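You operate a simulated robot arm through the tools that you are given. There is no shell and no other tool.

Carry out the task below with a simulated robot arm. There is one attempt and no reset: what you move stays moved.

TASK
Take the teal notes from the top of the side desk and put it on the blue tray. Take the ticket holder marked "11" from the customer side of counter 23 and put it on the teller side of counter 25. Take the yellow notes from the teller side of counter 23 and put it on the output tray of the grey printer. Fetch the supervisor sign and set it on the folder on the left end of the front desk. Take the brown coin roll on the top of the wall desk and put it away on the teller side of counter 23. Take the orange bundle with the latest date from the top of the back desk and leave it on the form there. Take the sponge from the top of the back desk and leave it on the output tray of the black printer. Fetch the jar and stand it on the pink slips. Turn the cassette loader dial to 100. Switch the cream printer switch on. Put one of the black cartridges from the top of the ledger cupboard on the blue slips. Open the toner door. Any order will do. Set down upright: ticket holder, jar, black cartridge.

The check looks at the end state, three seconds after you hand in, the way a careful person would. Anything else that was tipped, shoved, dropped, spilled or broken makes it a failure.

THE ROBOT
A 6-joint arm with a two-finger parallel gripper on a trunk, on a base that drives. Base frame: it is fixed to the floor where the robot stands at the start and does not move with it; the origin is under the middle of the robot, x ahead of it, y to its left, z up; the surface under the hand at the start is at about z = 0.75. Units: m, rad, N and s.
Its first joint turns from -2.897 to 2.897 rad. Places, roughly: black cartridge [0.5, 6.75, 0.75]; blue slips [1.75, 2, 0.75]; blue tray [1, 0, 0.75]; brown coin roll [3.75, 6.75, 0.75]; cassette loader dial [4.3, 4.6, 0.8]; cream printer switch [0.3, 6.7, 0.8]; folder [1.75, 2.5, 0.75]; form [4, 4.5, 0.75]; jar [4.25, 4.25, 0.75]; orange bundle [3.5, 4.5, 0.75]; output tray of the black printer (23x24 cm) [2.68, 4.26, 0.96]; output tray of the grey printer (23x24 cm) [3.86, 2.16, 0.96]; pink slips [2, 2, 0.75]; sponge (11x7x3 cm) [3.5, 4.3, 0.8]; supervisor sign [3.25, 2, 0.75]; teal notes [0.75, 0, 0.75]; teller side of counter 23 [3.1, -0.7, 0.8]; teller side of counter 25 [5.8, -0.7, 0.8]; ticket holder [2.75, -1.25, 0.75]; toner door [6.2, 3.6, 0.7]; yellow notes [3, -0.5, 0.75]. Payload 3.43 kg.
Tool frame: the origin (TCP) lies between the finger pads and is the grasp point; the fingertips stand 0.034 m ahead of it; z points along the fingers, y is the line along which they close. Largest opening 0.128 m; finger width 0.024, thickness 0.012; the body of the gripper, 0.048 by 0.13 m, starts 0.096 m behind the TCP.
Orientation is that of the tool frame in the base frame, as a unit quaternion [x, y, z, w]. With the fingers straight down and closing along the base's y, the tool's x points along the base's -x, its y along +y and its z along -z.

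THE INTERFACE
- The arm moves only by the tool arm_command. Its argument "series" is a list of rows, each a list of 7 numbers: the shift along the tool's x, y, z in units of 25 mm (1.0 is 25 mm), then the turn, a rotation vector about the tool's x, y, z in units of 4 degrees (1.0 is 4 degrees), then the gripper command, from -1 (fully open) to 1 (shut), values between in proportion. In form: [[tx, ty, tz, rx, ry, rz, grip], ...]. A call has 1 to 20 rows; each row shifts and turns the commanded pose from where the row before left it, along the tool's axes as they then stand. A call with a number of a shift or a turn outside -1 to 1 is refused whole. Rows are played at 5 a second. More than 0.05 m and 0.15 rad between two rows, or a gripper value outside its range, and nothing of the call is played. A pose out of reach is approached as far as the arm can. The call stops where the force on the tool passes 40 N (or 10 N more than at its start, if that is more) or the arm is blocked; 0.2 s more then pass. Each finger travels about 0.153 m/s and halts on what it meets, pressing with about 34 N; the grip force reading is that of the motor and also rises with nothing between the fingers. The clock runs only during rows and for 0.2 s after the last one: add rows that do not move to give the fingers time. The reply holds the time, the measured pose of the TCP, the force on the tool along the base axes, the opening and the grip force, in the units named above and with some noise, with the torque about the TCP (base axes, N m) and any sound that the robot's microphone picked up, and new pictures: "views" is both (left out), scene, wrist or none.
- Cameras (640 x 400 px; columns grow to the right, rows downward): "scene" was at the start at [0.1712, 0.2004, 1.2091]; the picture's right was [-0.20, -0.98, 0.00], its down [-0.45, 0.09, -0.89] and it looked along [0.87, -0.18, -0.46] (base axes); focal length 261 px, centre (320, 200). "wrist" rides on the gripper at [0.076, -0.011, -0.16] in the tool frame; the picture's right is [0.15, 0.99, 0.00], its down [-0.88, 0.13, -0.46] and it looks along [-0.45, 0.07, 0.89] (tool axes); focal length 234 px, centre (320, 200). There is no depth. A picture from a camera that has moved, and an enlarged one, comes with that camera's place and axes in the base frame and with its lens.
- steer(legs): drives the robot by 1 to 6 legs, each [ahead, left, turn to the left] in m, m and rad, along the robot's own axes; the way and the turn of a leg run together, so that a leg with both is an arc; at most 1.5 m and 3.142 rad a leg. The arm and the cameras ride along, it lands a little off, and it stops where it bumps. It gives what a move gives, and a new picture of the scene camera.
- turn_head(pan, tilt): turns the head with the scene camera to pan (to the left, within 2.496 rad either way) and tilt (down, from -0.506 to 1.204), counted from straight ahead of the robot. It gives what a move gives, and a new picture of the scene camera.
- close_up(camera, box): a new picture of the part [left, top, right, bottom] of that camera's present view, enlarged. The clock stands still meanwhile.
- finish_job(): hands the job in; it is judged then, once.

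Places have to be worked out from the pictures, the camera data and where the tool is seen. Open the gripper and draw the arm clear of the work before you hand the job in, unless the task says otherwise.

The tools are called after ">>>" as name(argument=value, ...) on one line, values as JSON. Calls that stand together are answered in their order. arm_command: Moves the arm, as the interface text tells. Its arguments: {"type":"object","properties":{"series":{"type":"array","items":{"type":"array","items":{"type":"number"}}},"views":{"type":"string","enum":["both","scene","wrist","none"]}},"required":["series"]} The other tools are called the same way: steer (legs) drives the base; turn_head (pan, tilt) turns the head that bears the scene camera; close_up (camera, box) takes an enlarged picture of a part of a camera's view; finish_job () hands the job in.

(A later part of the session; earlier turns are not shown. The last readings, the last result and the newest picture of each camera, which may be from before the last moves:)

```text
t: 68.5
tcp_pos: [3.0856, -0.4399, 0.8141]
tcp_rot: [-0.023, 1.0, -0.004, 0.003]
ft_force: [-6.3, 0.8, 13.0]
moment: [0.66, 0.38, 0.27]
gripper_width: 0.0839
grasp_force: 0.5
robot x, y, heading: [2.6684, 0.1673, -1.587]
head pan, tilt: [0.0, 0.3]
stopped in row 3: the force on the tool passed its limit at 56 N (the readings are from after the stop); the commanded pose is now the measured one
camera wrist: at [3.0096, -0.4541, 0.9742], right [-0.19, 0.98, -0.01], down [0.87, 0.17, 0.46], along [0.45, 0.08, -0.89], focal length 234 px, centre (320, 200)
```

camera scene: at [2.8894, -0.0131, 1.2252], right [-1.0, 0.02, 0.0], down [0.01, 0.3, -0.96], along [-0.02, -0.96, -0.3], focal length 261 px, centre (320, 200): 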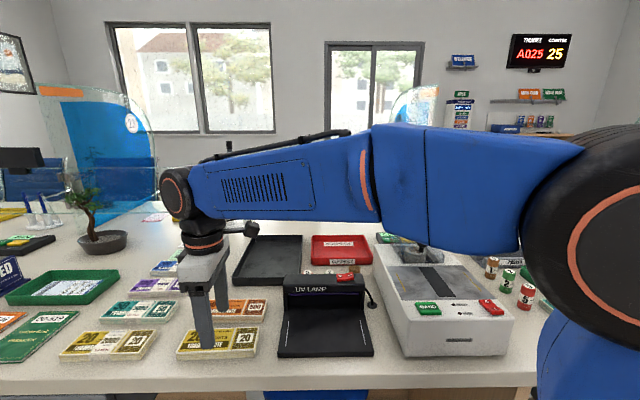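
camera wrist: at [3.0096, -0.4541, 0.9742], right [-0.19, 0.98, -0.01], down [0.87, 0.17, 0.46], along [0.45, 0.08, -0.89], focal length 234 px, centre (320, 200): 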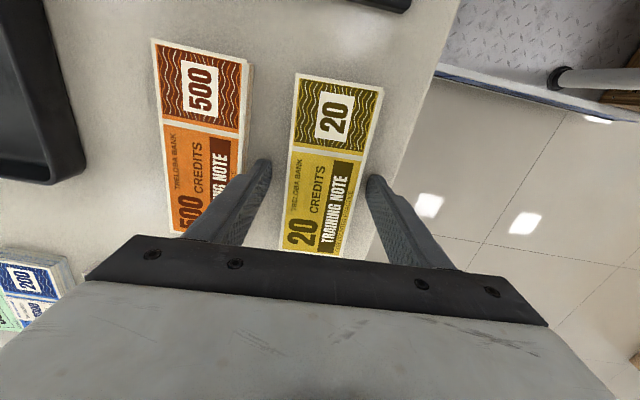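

The fingertips met the counter top at z ≈ 0.78 (the counters stand higher than the side desk). I lift 4 mm and grip.

>>> arm_command(series=[[0, 0, -0.2, 0, 0, 0, -0.3], [0, 0, 0, 0, 0, 0, 1], [0, 0, 0, 0, 0, 0, 1], [0, 0, 0, 0, 0, 0, 1]], views="wrist")

```text
t: 69.5
tcp_pos: [3.087, -0.4407, 0.8183]
tcp_rot: [-0.022, 1.0, -0.002, 0.004]
ft_force: [0.3, 0.8, -0.4]
moment: [0.01, -0.05, 0.02]
gripper_width: 0.059
grasp_force: 35.0
robot x, y, heading: [2.6711, 0.1683, -1.59]
head pan, tilt: [0.0, 0.3]
camera wrist: at [3.0101, -0.4543, 0.9781], right [-0.19, 0.98, -0.01], down [0.87, 0.17, 0.46], along [0.45, 0.08, -0.89], focal length 234 px, centre (320, 200)
```

wrist: 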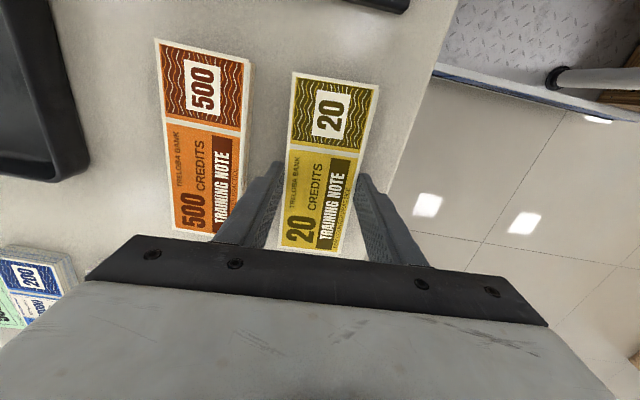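

Held firmly. I lift and draw back towards the robot.

>>> arm_command(series=[[0, 0, -1, 0, 0, 0, 1], [0, 0, -1, 0, 0, 0, 1], [0, 0, -1, 0, 0, 0, 1], [0, 0, -1, 0, 0, 0, 1], [0, 0, -1, 0, 0, 0, 1], [0, 0, -1, 0, 0, 0, 1], [0, 0, -1, 0, 0, 0, 1], [0, 0, -1, 0, 0, 0, 1], [0, 0, -1, 0, 0, 0, 1], [0, 0, -1, 0, 0, 0, 1], [0, 0, -1, 0, 0, 0, 1], [0, 0, -1, 0, 0, 0, 1], [0, 0, -1, 0, 0, 0, 1]], views="none")

>>> arm_command(series=[[0.95, 0.6, 0, 0, 0, 0, 1], [0.95, 0.6, 0, 0, 0, 0, 1], [0.95, 0.6, 0, 0, 0, 0, 1], [0.95, 0.6, 0, 0, 0, 0, 1], [0.95, 0.6, 0, 0, 0, 0, 1], [0.95, 0.6, 0, 0, 0, 0, 1], [0.95, 0.6, 0, 0, 0, 0, 1], [0.95, 0.6, 0, 0, 0, 0, 1], [0.95, 0.6, 0, 0, 0, 0, 1], [0.95, 0.6, 0, 0, 0, 0, 1]])

```text
t: 72.3
tcp_pos: [3.0852, -0.4391, 1.1438]
tcp_rot: [-0.022, 1.0, -0.004, 0.003]
ft_force: [0.8, -0.6, -1.0]
moment: [-0.02, -0.02, 0.0]
gripper_width: 0.0592
grasp_force: 33.8
robot x, y, heading: [2.6674, 0.1663, -1.591]
head pan, tilt: [0.0, 0.3]
```

```text
t: 74.5
tcp_pos: [2.8382, -0.3007, 1.1414]
tcp_rot: [-0.023, 1.0, -0.002, 0.002]
ft_force: [0.6, -1.1, -0.9]
moment: [0.07, 0.03, 0.02]
gripper_width: 0.0593
grasp_force: 34.4
robot x, y, heading: [2.6697, 0.1641, -1.59]
head pan, tilt: [0.0, 0.3]
camera scene: at [2.8897, -0.0133, 1.2252], right [-1.0, 0.02, 0.0], down [0.01, 0.3, -0.96], along [-0.02, -0.96, -0.3], focal length 261 px, centre (320, 200)
camera wrist: at [2.7625, -0.3134, 1.3007], right [-0.19, 0.98, -0.01], down [0.87, 0.17, 0.46], along [0.45, 0.08, -0.89], focal length 234 px, centre (320, 200)
```

scene: 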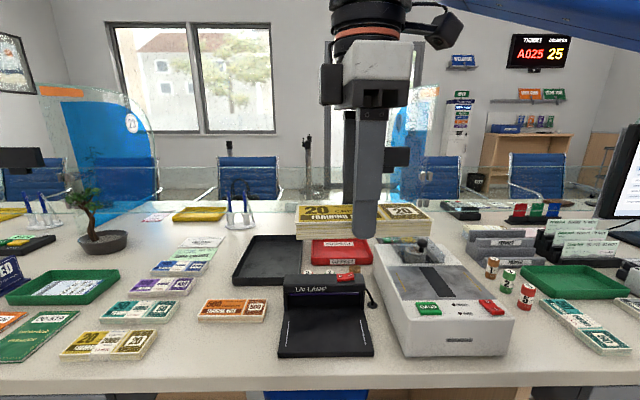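
wrist: 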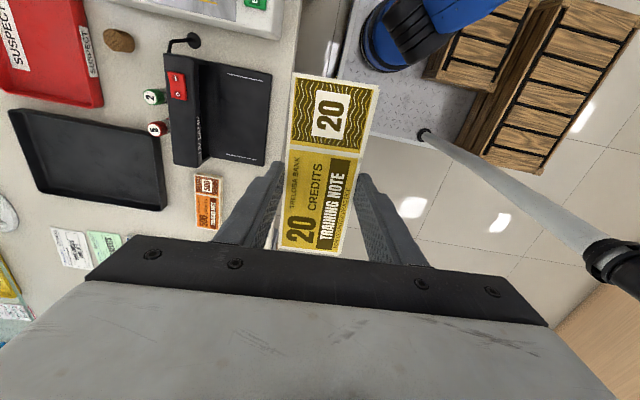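

Driving back, turning around to face the front desk, and moving sideways towards the grey printer.

>>> steer(legs=[[-0.75, 0, 0], [0, 0, 3.14], [0, -1.0, 0]])

>>> turn_head(pan=0.0, tilt=0.3)

```text
t: 90.7
tcp_pos: [3.5533, 1.3276, 1.1408]
tcp_rot: [1.0, -0.005, -0.003, -0.004]
ft_force: [0.0, -0.1, -1.7]
moment: [0.05, -0.02, 0.0]
gripper_width: 0.0593
grasp_force: 34.4
robot x, y, heading: [3.695, 0.8501, 1.499]
head pan, tilt: [0.0, 0.3]
camera scene: at [3.49, 1.0411, 1.2252], right [1.0, -0.07, 0.0], down [-0.02, -0.29, -0.96], along [0.07, 0.95, -0.3], focal length 261 px, centre (320, 200)
```

scene: 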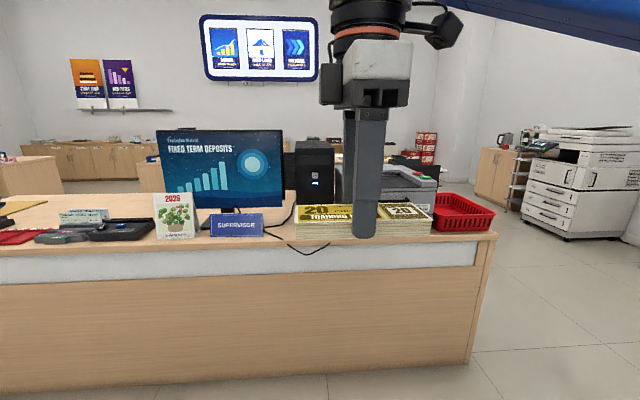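

```text
t: 91.3
tcp_pos: [3.5534, 1.3262, 1.1417]
tcp_rot: [1.0, -0.005, -0.004, -0.003]
ft_force: [-0.1, 0.9, -0.7]
moment: [0.0, 0.0, 0.02]
gripper_width: 0.0592
grasp_force: 33.6
robot x, y, heading: [3.6947, 0.8545, 1.498]
head pan, tilt: [0.0, 0.3]
camera scene: at [3.49, 1.0411, 1.2252], right [1.0, -0.07, 0.0], down [-0.02, -0.29, -0.96], along [0.07, 0.95, -0.3], focal length 261 px, centre (320, 200)
```

scene: 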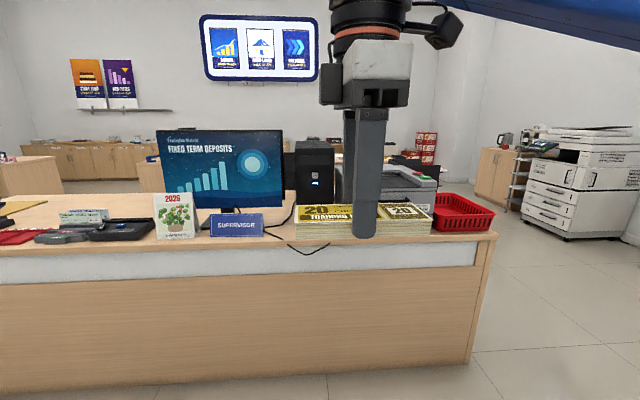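

The grey printer is hidden behind the gripper. I swing the held notes to the right to see its tray.

>>> arm_command(series=[[1, 0, 0, 0, 0, 0, 1], [1, 0, 0, 0, 0, 0, 1], [1, 0, 0, 0, 0, 0, 1], [1, 0, 0, 0, 0, 0, 1], [1, 0, 0, 0, 0, 0, 1], [1, 0, 0, 0, 0, 0, 1], [1, 0, 0, 0, 0, 0, 1], [1, 0, 0, 0, 0, 0, 1], [1, 0, 0, 0, 0, 0, 1], [1, 0, 0, 0, 0, 0, 1], [1, 0, 0, 0, 0, 0, 1], [1, 0, 0, 0, 0, 0, 1], [1, 0, 0, 0, 0, 0, 1], [1, 0, 0, 0, 0, 0, 1]])

>>> close_up(camera="scene", box=[280, 130, 520, 280])

```text
t: 94.3
tcp_pos: [3.9025, 1.3267, 1.1352]
tcp_rot: [1.0, -0.006, -0.003, -0.004]
ft_force: [0.2, -0.4, -0.7]
moment: [0.0, 0.02, 0.02]
gripper_width: 0.0594
grasp_force: 34.5
out of reach, approached as far as the arm can: row 8
robot x, y, heading: [3.6935, 0.8477, 1.5]
head pan, tilt: [0.0, 0.3]
camera scene: at [3.49, 1.041, 1.2252], right [1.0, -0.07, 0.0], down [-0.02, -0.29, -0.96], along [0.07, 0.95, -0.3], focal length 261 px, centre (320, 200)
camera wrist: at [3.9792, 1.3373, 1.2948], right [0.14, -0.99, -0.01], down [-0.88, -0.12, 0.46], along [-0.46, -0.06, -0.89], focal length 234 px, centre (320, 200)
```

scene: 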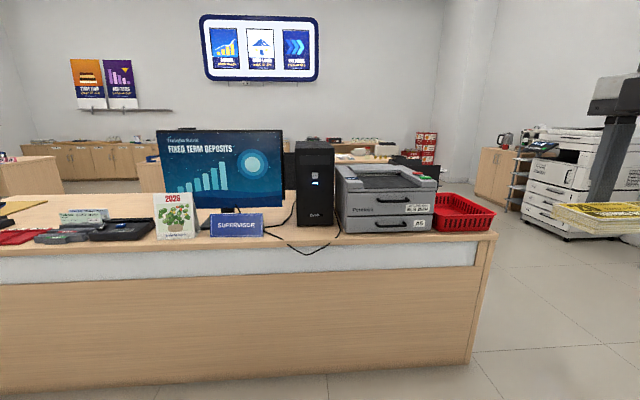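
wrist: 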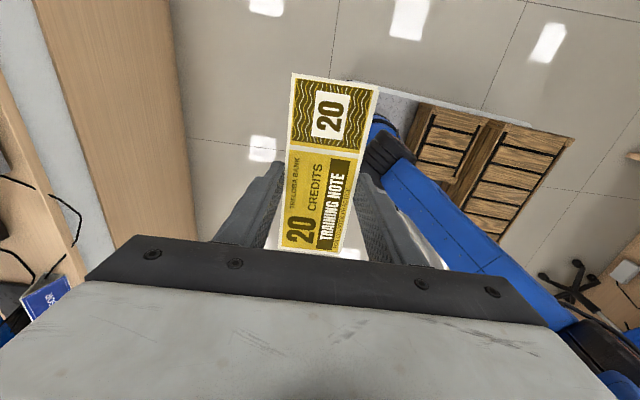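

```text
2.67 times, centred on (400, 205) of scene
camera zoom: at [3.49, 1.041, 1.2252], right [1.0, -0.07, 0.0], down [-0.02, -0.29, -0.96], along [0.07, 0.95, -0.3], focal length 697 px, centre (107, 187)
```

zoom: 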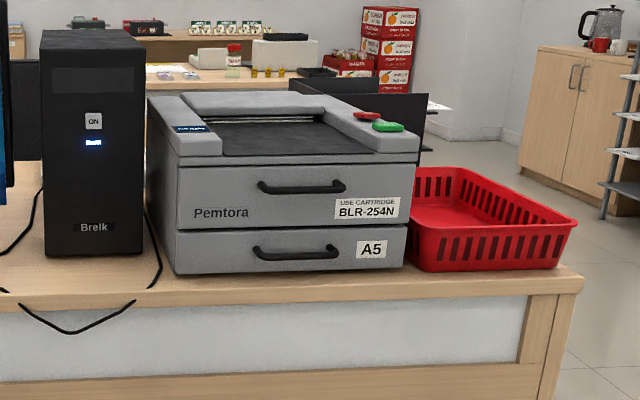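

The tray is the dark recess on top of the printer, centred near (3.87, 2.16). I drive half a metre closer.

>>> steer(legs=[[0.5, 0, 0.07]])

>>> turn_head(pan=-0.35, tilt=0.4)

```text
t: 97.3
tcp_pos: [3.8886, 1.8391, 1.1348]
tcp_rot: [1.0, 0.029, -0.004, -0.004]
ft_force: [-1.0, -1.0, -0.9]
moment: [0.0, 0.01, -0.02]
gripper_width: 0.0589
grasp_force: 34.3
robot x, y, heading: [3.7139, 1.3504, 1.565]
head pan, tilt: [0.0, 0.3]
camera scene: at [3.4972, 1.5255, 1.2252], right [1.0, -0.01, 0.0], down [0.0, -0.3, -0.96], along [0.0, 0.96, -0.3], focal length 261 px, centre (320, 200)
```

scene: 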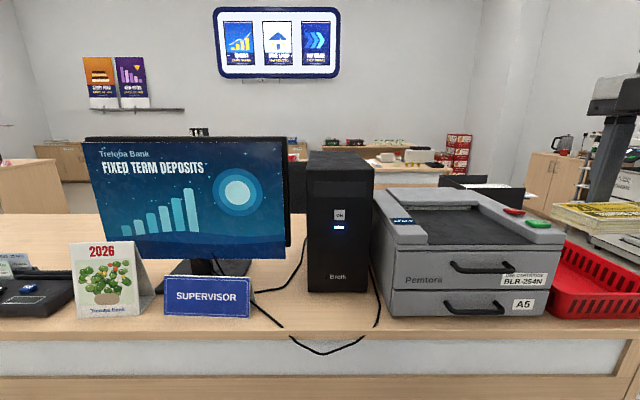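

```text
t: 98.1
tcp_pos: [3.8885, 1.8393, 1.1337]
tcp_rot: [1.0, 0.029, -0.004, -0.003]
ft_force: [-0.6, 0.9, -0.5]
moment: [0.01, 0.0, 0.0]
gripper_width: 0.0593
grasp_force: 34.0
robot x, y, heading: [3.7141, 1.3514, 1.571]
head pan, tilt: [-0.351, 0.4]
camera scene: at [3.5289, 1.519, 1.216], right [0.94, -0.35, 0.0], down [-0.14, -0.36, -0.92], along [0.32, 0.86, -0.39], focal length 261 px, centre (320, 200)
```

scene: 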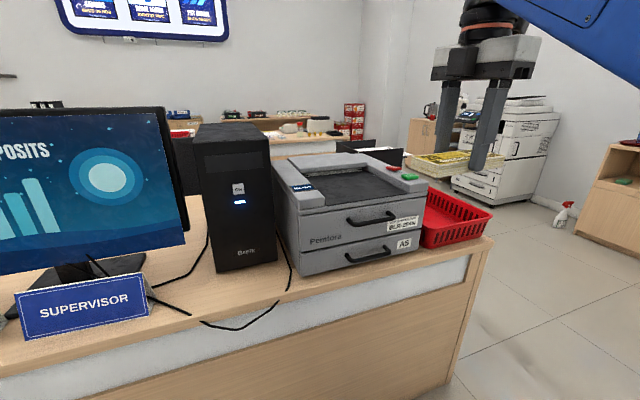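

The tray is centred at about (3.86, 2.15). I carry the notes above it and align them.

>>> arm_command(series=[[-0.03, -0.96, 0, 0, 0, 0, 1], [-0.03, -0.96, 0, 0, 0, 0, 1], [-0.03, -0.96, 0, 0, 0, 0, 1], [-0.03, -0.96, 0, 0, 0, 0, 1], [-0.03, -0.96, 0, 0, 0, 0, 1], [-0.03, -0.96, 0, 0, 0, 0, 1], [-0.03, -0.96, 0, 0, 0, 0, 1], [-0.03, -0.96, 0, 0, 0, 0, 1], [-0.03, -0.96, 0, 0, 0, 0, 1], [-0.03, -0.96, 0, 0, 0, 0, 1], [-0.03, -0.96, 0, 0, 0, 0, 1], [-0.03, -0.96, 0, 0, 0, 0, 1], [-0.03, -0.96, 0, 0, 0, 0, 1], [0, 0, 0, 0, 0, 0.8, 1]])

```text
t: 101.1
tcp_pos: [3.8593, 2.1508, 1.1379]
tcp_rot: [1.0, 0.001, -0.004, -0.004]
ft_force: [0.1, -0.2, -0.7]
moment: [-0.05, 0.0, -0.02]
gripper_width: 0.0591
grasp_force: 34.6
robot x, y, heading: [3.712, 1.3519, 1.564]
head pan, tilt: [-0.351, 0.4]
camera scene: at [3.529, 1.519, 1.216], right [0.94, -0.35, 0.0], down [-0.14, -0.36, -0.92], along [0.32, 0.86, -0.39], focal length 261 px, centre (320, 200)
camera wrist: at [3.9359, 2.162, 1.2971], right [0.15, -0.99, -0.01], down [-0.88, -0.14, 0.46], along [-0.46, -0.06, -0.89], focal length 234 px, centre (320, 200)
```

scene: 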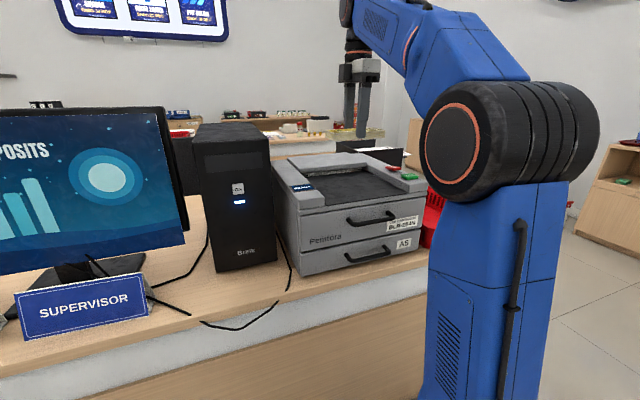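
wrist: 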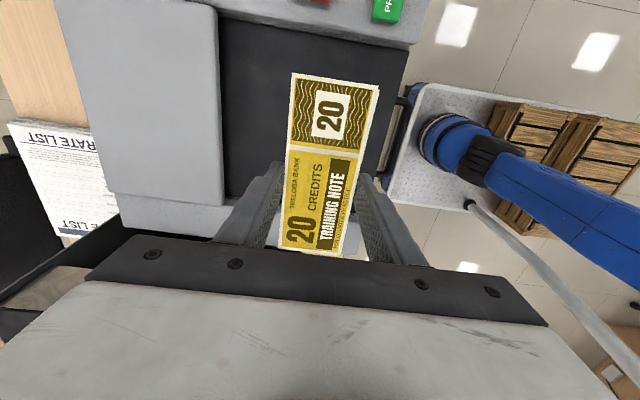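

Wrist view gives the tray as x 3.74–3.99, y 2.05–2.29. I centre on it and lower gently until contact.

>>> arm_command(series=[[0.2, -0.7, 0, 0, 0, 0, 1], [0, 0, 1, 0, 0, 0, 1], [0, 0, 1, 0, 0, 0, 1], [0, 0, 1, 0, 0, 0, 1], [0, 0, 1, 0, 0, 0, 1], [0, 0, 0.8, 0, 0, 0, 1], [0, 0, 0.15, 0, 0, 0, 1], [0, 0, 0.15, 0, 0, 0, 1], [0, 0, 0, 0, 0, 0, 1]])

```text
t: 103.1
tcp_pos: [3.8652, 2.1713, 1.0092]
tcp_rot: [1.0, 0.0, -0.003, -0.002]
ft_force: [0.1, 0.2, -0.6]
moment: [-0.03, 0.0, 0.01]
gripper_width: 0.0591
grasp_force: 34.6
robot x, y, heading: [3.7161, 1.3508, 1.568]
head pan, tilt: [-0.351, 0.4]
camera scene: at [3.529, 1.519, 1.216], right [0.94, -0.35, 0.0], down [-0.14, -0.36, -0.92], along [0.32, 0.86, -0.39], focal length 261 px, centre (320, 200)
camera wrist: at [3.9421, 2.1804, 1.1689], right [0.15, -0.99, -0.01], down [-0.88, -0.14, 0.46], along [-0.46, -0.06, -0.89], focal length 234 px, centre (320, 200)
```

scene: 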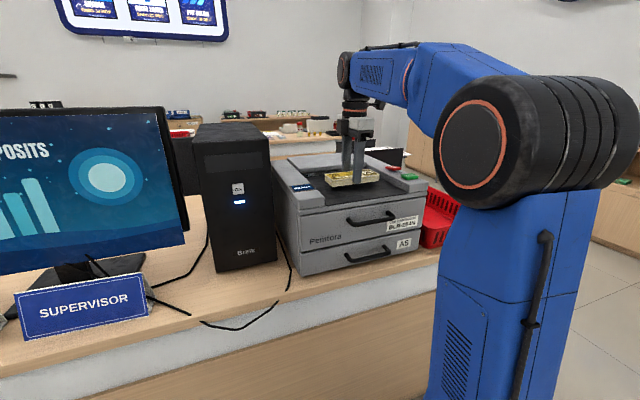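
wrist: 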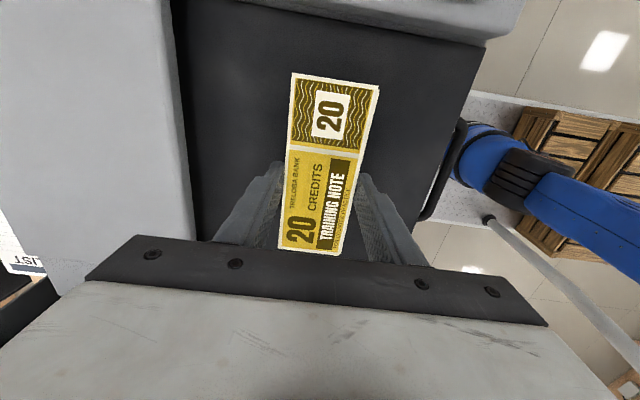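

Centred over the tray; I lower in small steps until the force shows contact.

>>> arm_command(series=[[0, 0, 0.15, 0, 0, 0, 1], [0, 0, 0.15, 0, 0, 0, 1], [0, 0, 0.15, 0, 0, 0, 1], [0, 0, 0, 0, 0, 0, 1]], views="none")

```text
t: 104.1
tcp_pos: [3.8644, 2.1689, 0.9991]
tcp_rot: [1.0, 0.001, -0.005, -0.004]
ft_force: [-0.1, 0.1, -1.6]
moment: [0.01, 0.0, -0.01]
gripper_width: 0.0593
grasp_force: 33.3
robot x, y, heading: [3.7127, 1.3516, 1.571]
head pan, tilt: [-0.351, 0.4]
```

>>> arm_command(series=[[0, 0, 0.12, 0, 0, 0, 1], [0, 0, 0.12, 0, 0, 0, 1], [0, 0, 0.12, 0, 0, 0, 1], [0, 0, 0, 0, 0, 0, 1]], views="wrist")

```text
t: 104.9
tcp_pos: [3.8638, 2.1676, 0.9917]
tcp_rot: [1.0, 0.001, -0.003, -0.005]
ft_force: [-1.2, -6.1, 5.3]
moment: [-0.43, -0.02, -0.14]
gripper_width: 0.0596
grasp_force: 34.2
robot x, y, heading: [3.7122, 1.3526, 1.566]
head pan, tilt: [-0.351, 0.4]
stopped in row 4: the force on the tool passed its limit at 47 N (the readings are from after the stop); the commanded pose is now the measured one
camera wrist: at [3.9404, 2.1781, 1.1518], right [0.15, -0.99, -0.01], down [-0.88, -0.14, 0.46], along [-0.46, -0.06, -0.89], focal length 234 px, centre (320, 200)
```

wrist: 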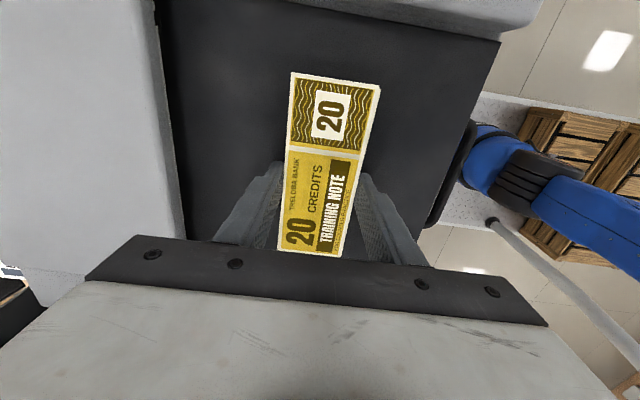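

Contact with the tray. I release and lift off.

>>> arm_command(series=[[0, 0, 0, 0, 0, 0, -0.2], [0, 0, 0, 0, 0, 0, -0.2], [0, 0, -1, 0, 0, 0, -0.2], [0, 0, -1, 0, 0, 0, -0.2], [0, 0, -1, 0, 0, 0, -0.2], [0, 0, -1, 0, 0, 0, -0.2], [0, 0, -1, 0, 0, 0, -0.2], [0, 0, -1, 0, 0, 0, -0.2]])

```text
t: 106.7
tcp_pos: [3.8647, 2.1656, 1.1416]
tcp_rot: [1.0, 0.002, -0.003, -0.004]
ft_force: [0.1, 0.2, -0.5]
moment: [0.0, 0.01, 0.02]
gripper_width: 0.0767
grasp_force: 0.0
robot x, y, heading: [3.7151, 1.3502, 1.571]
head pan, tilt: [-0.351, 0.4]
camera scene: at [3.529, 1.5192, 1.216], right [0.94, -0.35, 0.0], down [-0.14, -0.36, -0.92], along [0.32, 0.86, -0.39], focal length 261 px, centre (320, 200)
camera wrist: at [3.941, 2.1767, 1.3014], right [0.15, -0.99, -0.01], down [-0.88, -0.14, 0.46], along [-0.46, -0.06, -0.89], focal length 234 px, centre (320, 200)
```

scene: 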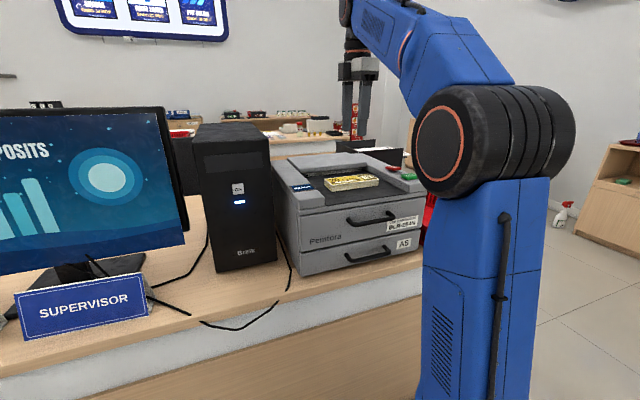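
wrist: 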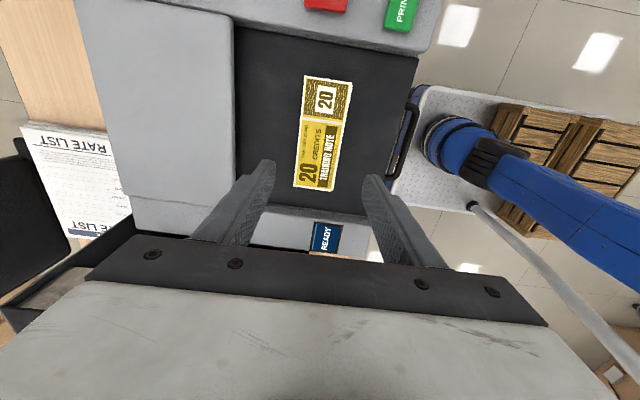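

The yellow notes lie flat in the grey printer's tray. Next the supervisor sign at about (3.21, 2.07): I pull the arm back and sidestep left.

>>> arm_command(series=[[0, 1, 0, 0, 0, 0, -0.2], [0, 1, 0, 0, 0, 0, -0.2], [0, 1, 0, 0, 0, 0, -0.2], [0, 1, 0, 0, 0, 0, -0.2], [0, 1, 0, 0, 0, 0, -0.2], [0, 1, 0, 0, 0, 0, -0.2], [0, 1, 0, 0, 0, 0, -0.2], [0, 1, 0, 0, 0, 0, -0.2], [0, 1, 0, 0, 0, 0, -0.2], [0, 1, 0, 0, 0, 0, -0.2], [0, 1, 0, 0, 0, 0, -0.2], [0, 1, 0, 0, 0, 0, -0.2], [0, 1, 0, 0, 0, 0, -0.2]], views="none")

>>> steer(legs=[[0, 0.6, 0]])

>>> turn_head(pan=-0.2, tilt=0.5)

```text
t: 109.5
tcp_pos: [3.8654, 1.842, 1.1384]
tcp_rot: [1.0, 0.002, -0.003, -0.006]
ft_force: [-0.5, 0.4, 0.1]
moment: [-0.04, 0.02, 0.04]
gripper_width: 0.0767
grasp_force: 0.1
robot x, y, heading: [3.7159, 1.3502, 1.567]
head pan, tilt: [-0.351, 0.4]
```

```text
t: 113.0
tcp_pos: [3.2482, 1.8449, 1.1382]
tcp_rot: [1.0, 0.001, -0.004, -0.005]
ft_force: [0.3, 0.4, 0.8]
moment: [0.02, 0.0, 0.0]
gripper_width: 0.0768
grasp_force: 0.1
robot x, y, heading: [3.0998, 1.3535, 1.566]
head pan, tilt: [-0.351, 0.4]
camera scene: at [2.9111, 1.5232, 1.216], right [0.94, -0.35, 0.0], down [-0.14, -0.36, -0.92], along [0.32, 0.86, -0.39], focal length 261 px, centre (320, 200)
```

scene: 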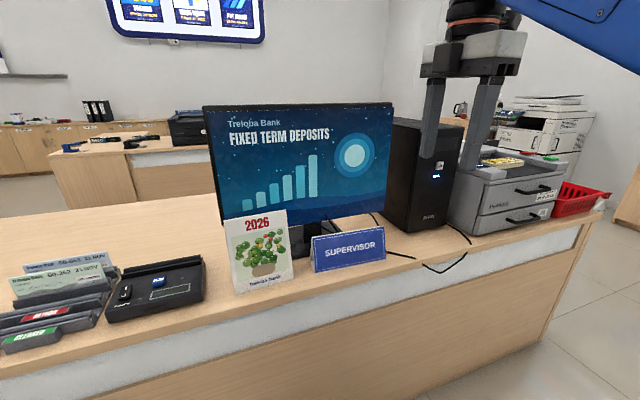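

```text
t: 113.7
tcp_pos: [3.249, 1.845, 1.1377]
tcp_rot: [1.0, 0.001, -0.004, -0.005]
ft_force: [-0.2, 0.4, -0.7]
moment: [-0.01, 0.03, 0.01]
gripper_width: 0.077
grasp_force: 0.1
robot x, y, heading: [3.0986, 1.3536, 1.56]
head pan, tilt: [-0.201, 0.499]
camera scene: at [2.8975, 1.5254, 1.2069], right [0.98, -0.21, 0.0], down [-0.1, -0.47, -0.88], along [0.18, 0.86, -0.48], focal length 261 px, centre (320, 200)
```

scene: 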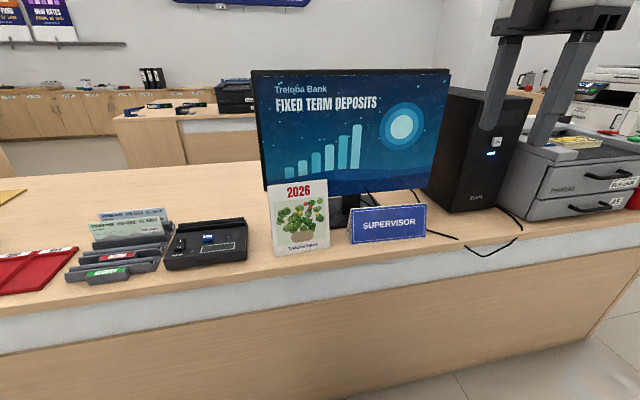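

I bring the wrist camera over the sign to see its shape from above.

>>> arm_command(series=[[0, -1, 0, 0, 0, 0, -0.2], [0, -1, 0, 0, 0, 0, -0.2], [0, -1, 0, 0, 0, 0, -0.2], [0, -1, 0, 0, 0, 0, -0.2], [0, -1, 0, 0, 0, 0, -0.2], [0, -1, 0, 0, 0, 0, -0.2], [0, 0, 0, 0, 0, 0, -0.2]])

>>> close_up(camera="wrist", box=[160, 60, 480, 260])

```text
t: 115.3
tcp_pos: [3.2463, 1.9971, 1.1407]
tcp_rot: [1.0, 0.001, -0.003, -0.006]
ft_force: [0.4, 0.3, 0.6]
moment: [0.03, 0.02, 0.0]
gripper_width: 0.0767
grasp_force: 0.1
robot x, y, heading: [3.0938, 1.3555, 1.564]
head pan, tilt: [-0.201, 0.499]
camera scene: at [2.8974, 1.5254, 1.2068], right [0.98, -0.21, 0.0], down [-0.1, -0.47, -0.88], along [0.18, 0.86, -0.48], focal length 261 px, centre (320, 200)
camera wrist: at [3.3224, 2.0058, 1.2999], right [0.15, -0.99, -0.01], down [-0.88, -0.14, 0.46], along [-0.46, -0.06, -0.89], focal length 234 px, centre (320, 200)
```

scene: 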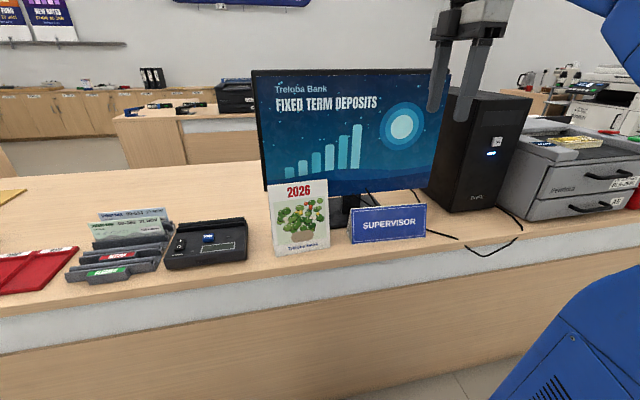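
wrist: 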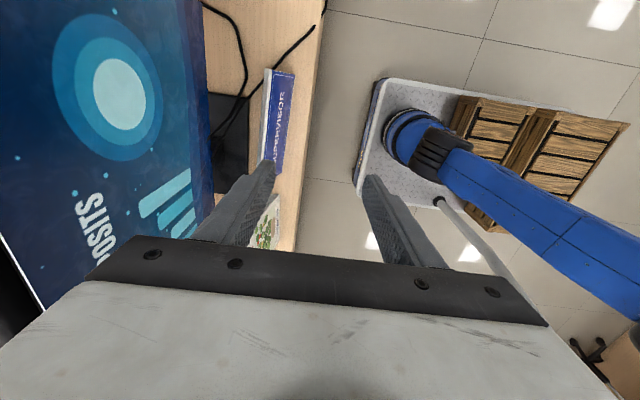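

```text
2.00 times, centred on (320, 160) of wrist
camera zoom: at [3.3224, 2.0058, 1.2999], right [0.15, -0.99, -0.01], down [-0.88, -0.14, 0.46], along [-0.46, -0.06, -0.89], focal length 468 px, centre (320, 280)
```

zoom: 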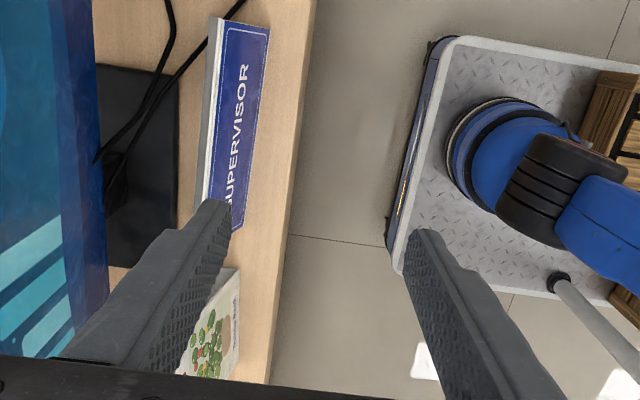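

The sign's face leans back; its back is hidden. I tilt the wrist camera to look along the sign's length and see its cross-section.

>>> arm_command(series=[[1, 0.3, 0, 0, 0, 0, -0.2], [1, 0.3, 0, 0, 0, 0, -0.2], [1, 0, 0, 0, 0, 0, -0.2], [1, 0, 0, 0, 0, 0, -0.2], [1, 0, 0, 0, 0, 0, -0.2], [1, 0, 0, 0, 0, 0, -0.2], [0, 0, 0, 0, -1, 0, -0.2], [0, 0, 0, 0, -1, 0, -0.2], [0, 0, 0, 0, -1, 0, -0.2], [0, 0, 0, 0, -1, 0, -0.2], [0, 0, 0, 0, -1, 0, -0.2], [0, 0, 0, 0, -1, 0, -0.2], [0, 0, 0, 0, -1, 0, -0.2], [0, 0, 0, 0, -1, 0, -0.2], [0, 0, 0, 0, -1, 0, -0.2], [0.57, 0, 0.82, 0, 0, 0, -0.2], [0.57, 0, 0.82, 0, 0, 0, -0.2], [0.57, 0, 0.82, 0, 0, 0, -0.2], [0.57, 0, 0.82, 0, 0, 0, -0.2], [0.57, 0, 0.82, 0, 0, 0, -0.2]])

>>> close_up(camera="wrist", box=[160, 60, 480, 260])

```text
t: 119.5
tcp_pos: [3.365, 2.0039, 0.9128]
tcp_rot: [0.95, 0.002, -0.311, -0.004]
ft_force: [1.0, 0.0, 0.2]
moment: [0.0, -0.01, 0.01]
gripper_width: 0.077
grasp_force: 0.0
out of reach, approached as far as the arm can: row 9, 10, 11, 12, 13, 14, 15
robot x, y, heading: [3.0971, 1.357, 1.564]
head pan, tilt: [-0.201, 0.499]
camera scene: at [2.8974, 1.5254, 1.2068], right [0.98, -0.21, 0.0], down [-0.1, -0.47, -0.88], along [0.18, 0.86, -0.48], focal length 261 px, centre (320, 200)
camera wrist: at [3.5211, 2.015, 0.9969], right [0.12, -0.99, -0.1], down [-0.44, -0.14, 0.89], along [-0.89, -0.06, -0.45], focal length 234 px, centre (320, 200)
```

scene: 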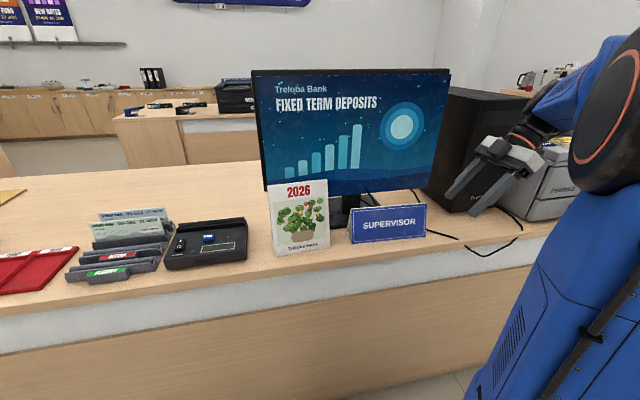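
wrist: 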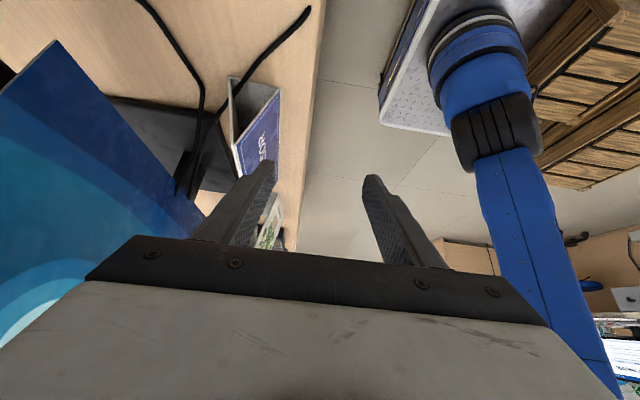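

```text
2.00 times, centred on (320, 160) of wrist
camera zoom: at [3.5211, 2.015, 0.9969], right [0.12, -0.99, -0.1], down [-0.44, -0.14, 0.89], along [-0.89, -0.06, -0.45], focal length 468 px, centre (320, 280)
```

zoom: 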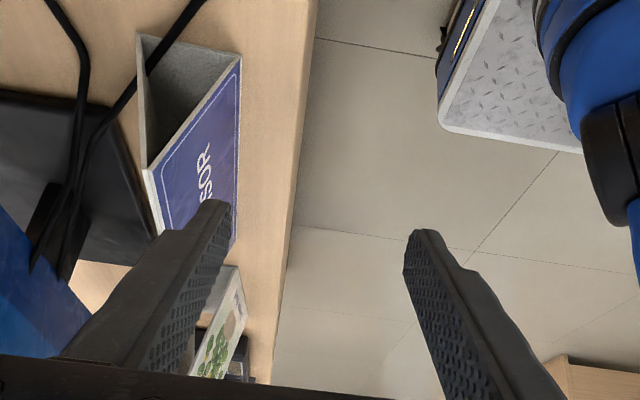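

It is an open tent (inverted V), ridge near (3.21, 2.107), about 8 cm tall. I raise the hand, straighten it, and move over the ridge.

>>> arm_command(series=[[-0.57, 0, -0.82, 0, 0, 0, -0.2], [-0.57, 0, -0.82, 0, 0, 0, -0.2], [-0.57, 0, -0.82, 0, 0, 0, -0.2], [-0.57, 0, -0.82, 0, 0, 0, -0.2], [-0.57, 0, -0.82, 0, 0, 0, -0.2], [0, 0, 0, 0, 1, 0, -0.2], [0, 0, 0, 0, 1, 0, -0.2], [0, 0, 0, 0, 1, 0, -0.2], [0, 0, 0, 0, 1, 0, -0.2], [0, 0, 0, 0, 1, 0, -0.2], [0, 0, 0, 0, 1, 0, -0.2], [0, 0, 0, 0, 1, 0, -0.2], [0, 0, 0, 0, 1, 0, -0.2], [0, 0, 0, 0, 1, 0, -0.2], [0, 0, 0, 0, 0, 0, -0.2]])

```text
t: 122.7
tcp_pos: [3.3692, 2.0049, 1.0345]
tcp_rot: [1.0, 0.001, -0.002, -0.005]
ft_force: [-0.3, 0.1, 0.2]
moment: [-0.03, -0.04, -0.01]
gripper_width: 0.0767
grasp_force: 0.1
robot x, y, heading: [3.0961, 1.3492, 1.561]
head pan, tilt: [-0.201, 0.499]
camera scene: at [2.8975, 1.5254, 1.2068], right [0.98, -0.21, 0.0], down [-0.1, -0.47, -0.88], along [0.18, 0.86, -0.48], focal length 261 px, centre (320, 200)
camera wrist: at [3.446, 2.0141, 1.1949], right [0.15, -0.99, -0.01], down [-0.88, -0.14, 0.46], along [-0.46, -0.06, -0.89], focal length 234 px, centre (320, 200)
```

scene: 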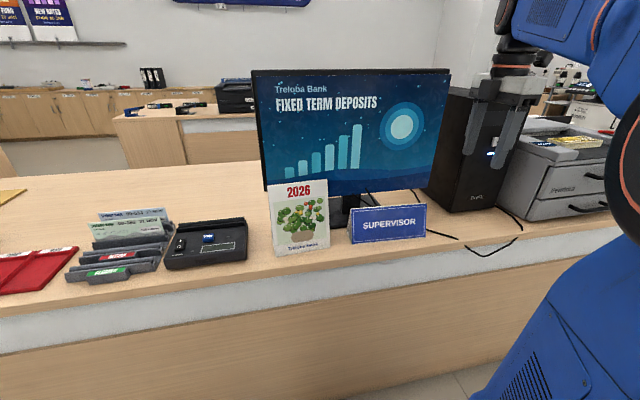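
wrist: 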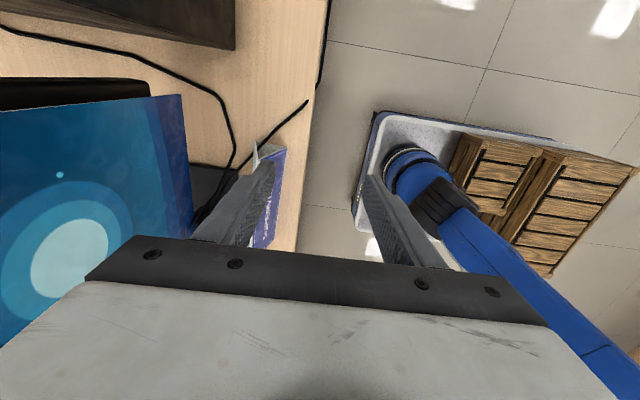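

Moving over the sign, keeping a little short of the ridge first to verify the alignment.

>>> arm_command(series=[[-0.93, -0.1, 0, 0, 0, 0.95, -0.2], [-0.93, -0.16, 0, 0, 0, 0, -0.2], [-0.93, -0.16, 0, 0, 0, 0, -0.2], [-0.93, -0.16, 0, 0, 0, 0, -0.2], [-0.93, -0.16, 0, 0, 0, 0, -0.2], [-0.93, -0.16, 0, 0, 0, 0, -0.2], [-0.93, -0.16, 0, 0, 0, 0, -0.2], [0, -0.8, 0, 0, 0, 0, -0.2], [0, -0.8, 0, 0, 0, 0, -0.2], [0, -0.8, 0, 0, 0, 0, -0.2], [0, 0, 0, 0, 0, 0, -0.2]])

>>> close_up(camera="wrist", box=[160, 60, 480, 260])

```text
t: 125.1
tcp_pos: [3.2123, 2.0999, 1.0388]
tcp_rot: [0.999, -0.032, -0.003, -0.006]
ft_force: [-0.4, 0.7, 0.4]
moment: [-0.03, 0.01, 0.0]
gripper_width: 0.0769
grasp_force: 0.0
robot x, y, heading: [3.1015, 1.3536, 1.568]
head pan, tilt: [-0.201, 0.499]
camera scene: at [2.8974, 1.5254, 1.2068], right [0.98, -0.21, 0.0], down [-0.1, -0.47, -0.88], along [0.18, 0.86, -0.48], focal length 261 px, centre (320, 200)
camera wrist: at [3.2899, 2.1051, 1.1983], right [0.08, -1.0, -0.01], down [-0.88, -0.08, 0.46], along [-0.46, -0.03, -0.89], focal length 234 px, centre (320, 200)
```

scene: 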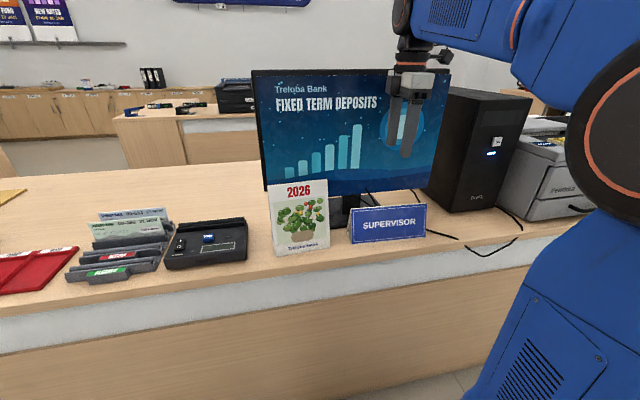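
wrist: 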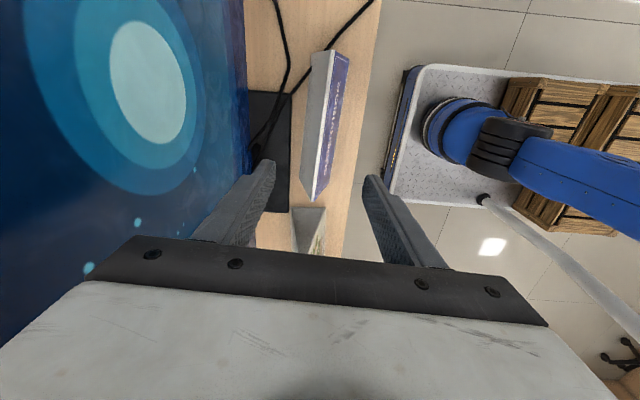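

```text
2.00 times, centred on (320, 160) of wrist
camera zoom: at [3.2899, 2.1051, 1.1983], right [0.08, -1.0, -0.01], down [-0.88, -0.08, 0.46], along [-0.46, -0.03, -0.89], focal length 468 px, centre (320, 280)
```

zoom: 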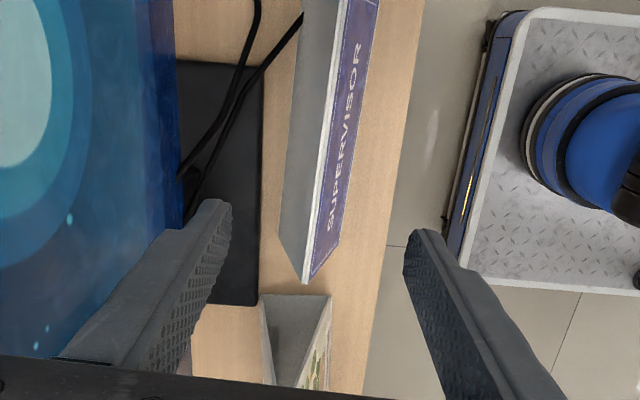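

Ridge centre is at (3.208, 2.097), 4° yaw, matching the tool. I descend with the fingers either side of the tent.

>>> arm_command(series=[[0, 0, 1, 0, 0, 0, -0.2], [0, 0, 1, 0, 0, 0, -0.2], [0, 0, 1, 0, 0, 0, -0.2], [0, 0, 1, 0, 0, 0, -0.2], [0, 0, 1, 0, 0, 0, -0.2], [0, 0, 1, 0, 0, 0, -0.2], [0, 0, 1, 0, 0, 0, -0.2], [0, 0, 1, 0, 0, 0, -0.2], [0, 0, 0.9, 0, 0, 0, -0.2], [0, 0, 0, 0, 0, 0, -0.2]])

```text
t: 127.3
tcp_pos: [3.2121, 2.1022, 0.8137]
tcp_rot: [0.999, -0.032, -0.004, -0.005]
ft_force: [0.5, -0.5, 0.2]
moment: [-0.03, 0.02, 0.02]
gripper_width: 0.0768
grasp_force: 0.1
robot x, y, heading: [3.0944, 1.3576, 1.564]
head pan, tilt: [-0.201, 0.499]
camera scene: at [2.8974, 1.5254, 1.2068], right [0.98, -0.21, 0.0], down [-0.1, -0.47, -0.88], along [0.18, 0.86, -0.48], focal length 261 px, centre (320, 200)
camera wrist: at [3.2895, 2.1072, 0.973], right [0.08, -1.0, -0.01], down [-0.88, -0.08, 0.46], along [-0.46, -0.03, -0.89], focal length 234 px, centre (320, 200)
```

scene: 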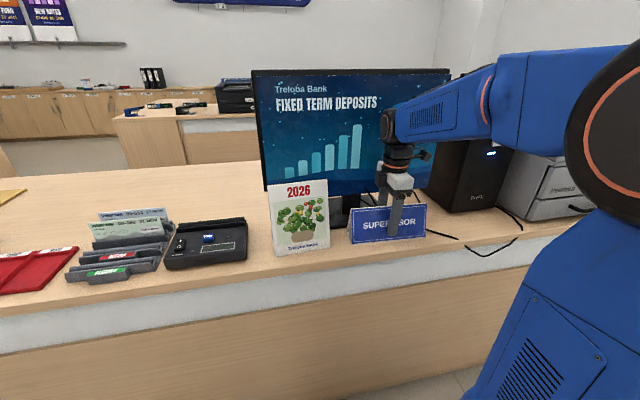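
wrist: 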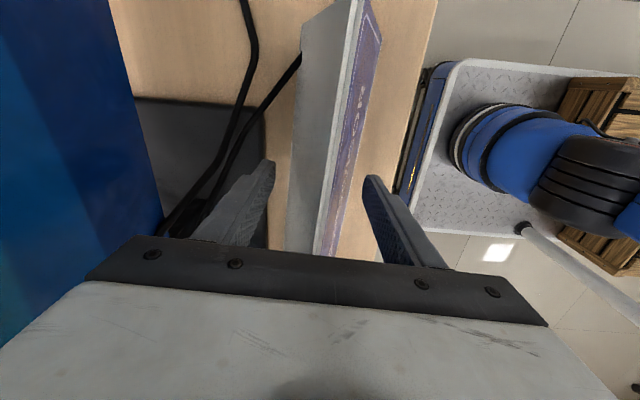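

The tent is centred between the fingers. I close.

>>> arm_command(series=[[0, 0, 0, 0, 0, 0, 1], [0, 0, 0, 0, 0, 0, 1], [0, 0, 0, 0, 0, 0, 1]])

```text
t: 128.1
tcp_pos: [3.2123, 2.1034, 0.8141]
tcp_rot: [0.999, -0.032, -0.004, -0.006]
ft_force: [-0.1, 0.1, 0.0]
moment: [0.04, 0.03, 0.04]
gripper_width: 0.0457
grasp_force: 34.1
robot x, y, heading: [3.0954, 1.36, 1.564]
head pan, tilt: [-0.201, 0.499]
camera scene: at [2.8974, 1.5255, 1.2068], right [0.98, -0.21, 0.0], down [-0.1, -0.47, -0.88], along [0.18, 0.86, -0.48], focal length 261 px, centre (320, 200)
camera wrist: at [3.2895, 2.1073, 0.9732], right [0.08, -1.0, -0.01], down [-0.88, -0.08, 0.46], along [-0.46, -0.03, -0.89], focal length 234 px, centre (320, 200)
```

scene: 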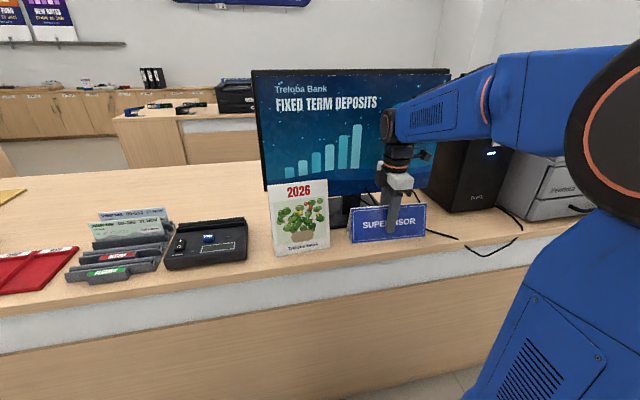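
wrist: 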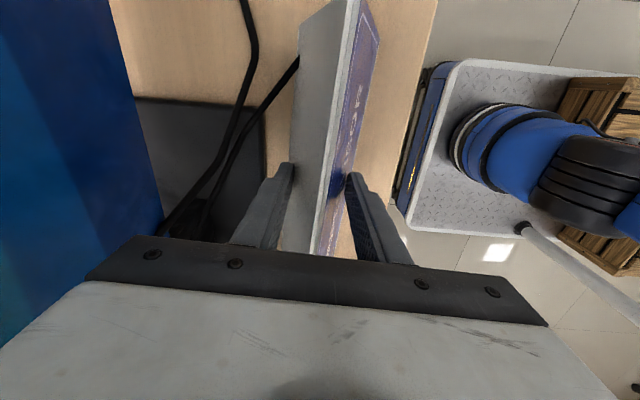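

Gripped at 46 mm. I lift a few centimetres slowly to check the hold.

>>> arm_command(series=[[0, 0, -0.4, 0, 0, 0, 1], [0, 0, -0.5, 0, 0, 0, 1], [0, 0, -0.6, 0, 0, 0, 1], [0, 0, 0, 0, 0, 0, 1]])

```text
t: 129.1
tcp_pos: [3.2119, 2.1009, 0.851]
tcp_rot: [0.999, -0.031, -0.003, -0.004]
ft_force: [0.1, -0.5, -0.7]
moment: [0.04, 0.02, 0.04]
gripper_width: 0.0456
grasp_force: 33.7
robot x, y, heading: [3.0972, 1.359, 1.568]
head pan, tilt: [-0.201, 0.499]
camera scene: at [2.8974, 1.5255, 1.2068], right [0.98, -0.21, 0.0], down [-0.1, -0.47, -0.88], along [0.18, 0.86, -0.48], focal length 261 px, centre (320, 200)
camera wrist: at [3.2885, 2.1063, 1.0114], right [0.08, -1.0, -0.01], down [-0.88, -0.08, 0.46], along [-0.46, -0.03, -0.89], focal length 234 px, centre (320, 200)
```

scene: 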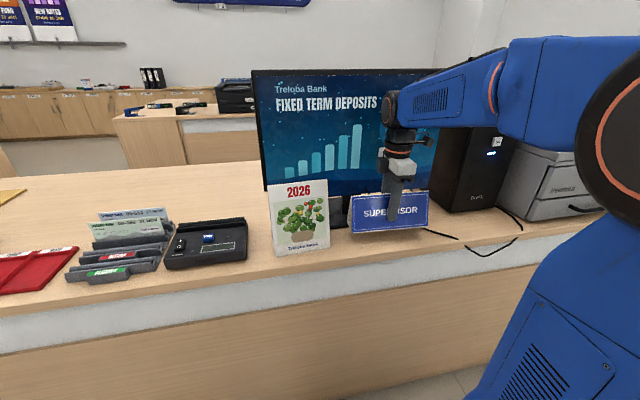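
wrist: 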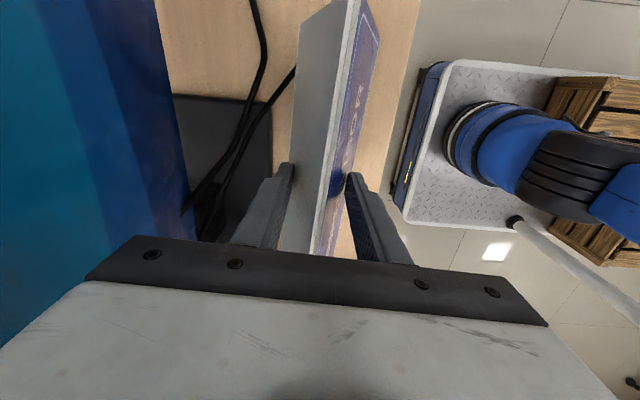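

The sign holds firmly. I lift it clear, pull back, and drive round to the left end of the front desk.

>>> arm_command(series=[[0, 0, -1, 0, 0, 0, 1], [0, 0, -1, 0, 0, 0, 1], [0, 0, -1, 0, 0, 0, 1], [0, 0, -1, 0, 0, 0, 1], [0, 0, -1, 0, 0, 0, 1], [0, 0, -1, 0, 0, 0, 1], [0, 0, -1, 0, 0, 0, 1], [0, 0, -1, 0, 0, 0, 1], [0, 0, -1, 0, 0, 0, 1], [0, 0, -1, 0, 0, 0, 1], [0, 1, 0, 0, 0, 0, 1], [0, 1, 0, 0, 0, 0, 1], [0, 1, 0, 0, 0, 0, 1], [0, 1, 0, 0, 0, 0, 1], [0, 1, 0, 0, 0, 0, 1], [0, 1, 0, 0, 0, 0, 1], [0, 1, 0, 0, 0, 0, 1], [0, 1, 0, 0, 0, 0, 1], [0, 1, 0, 0, 0, 0, 1]], views="none")

>>> steer(legs=[[-0.3, 0, 0], [0, 1.2, 0], [0, 1.05, 0]])

>>> turn_head(pan=-0.6, tilt=0.3)

```text
t: 133.1
tcp_pos: [3.1971, 1.8746, 1.101]
tcp_rot: [0.999, -0.032, -0.003, -0.005]
ft_force: [0.0, 0.9, -0.9]
moment: [-0.03, 0.02, 0.05]
gripper_width: 0.0456
grasp_force: 33.9
robot x, y, heading: [3.096, 1.3569, 1.564]
head pan, tilt: [-0.201, 0.499]
```

```text
t: 145.9
tcp_pos: [0.9391, 1.5945, 1.1009]
tcp_rot: [0.999, -0.035, -0.004, -0.005]
ft_force: [-0.2, -1.1, -1.7]
moment: [-0.01, 0.02, -0.03]
gripper_width: 0.0442
grasp_force: 34.1
robot x, y, heading: [0.8369, 1.0782, 1.556]
head pan, tilt: [-0.201, 0.499]
camera scene: at [0.6368, 1.2448, 1.2068], right [0.98, -0.21, 0.0], down [-0.1, -0.47, -0.88], along [0.19, 0.86, -0.48], focal length 261 px, centre (320, 200)
```

scene: 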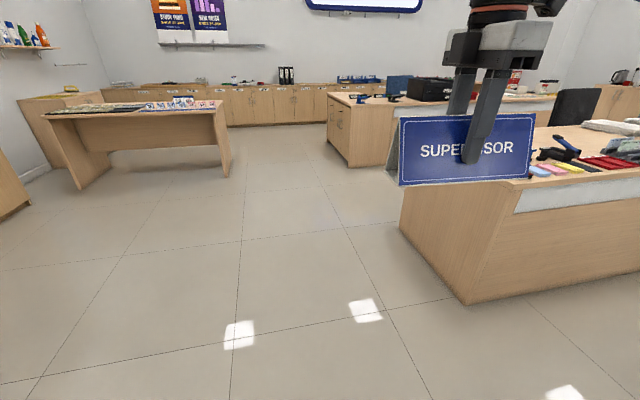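

```text
t: 146.8
tcp_pos: [0.9382, 1.5926, 1.1014]
tcp_rot: [0.999, -0.036, -0.003, -0.005]
ft_force: [-0.4, -0.6, -0.6]
moment: [-0.01, -0.01, -0.02]
gripper_width: 0.0441
grasp_force: 33.9
robot x, y, heading: [0.8333, 1.0723, 1.554]
head pan, tilt: [-0.6, 0.3]
camera scene: at [0.6711, 1.2323, 1.2252], right [0.82, -0.58, 0.0], down [-0.17, -0.24, -0.96], along [0.55, 0.78, -0.3], focal length 261 px, centre (320, 200)
```

scene: 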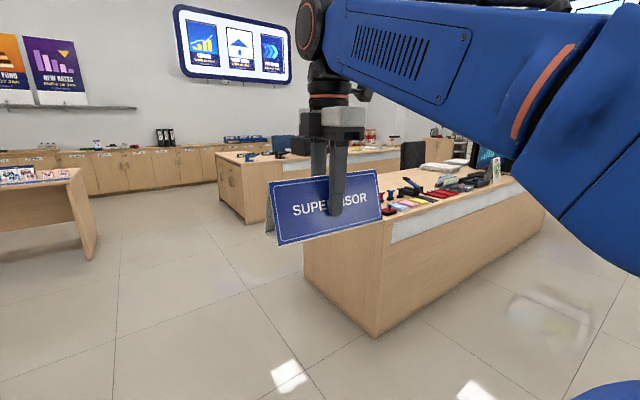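

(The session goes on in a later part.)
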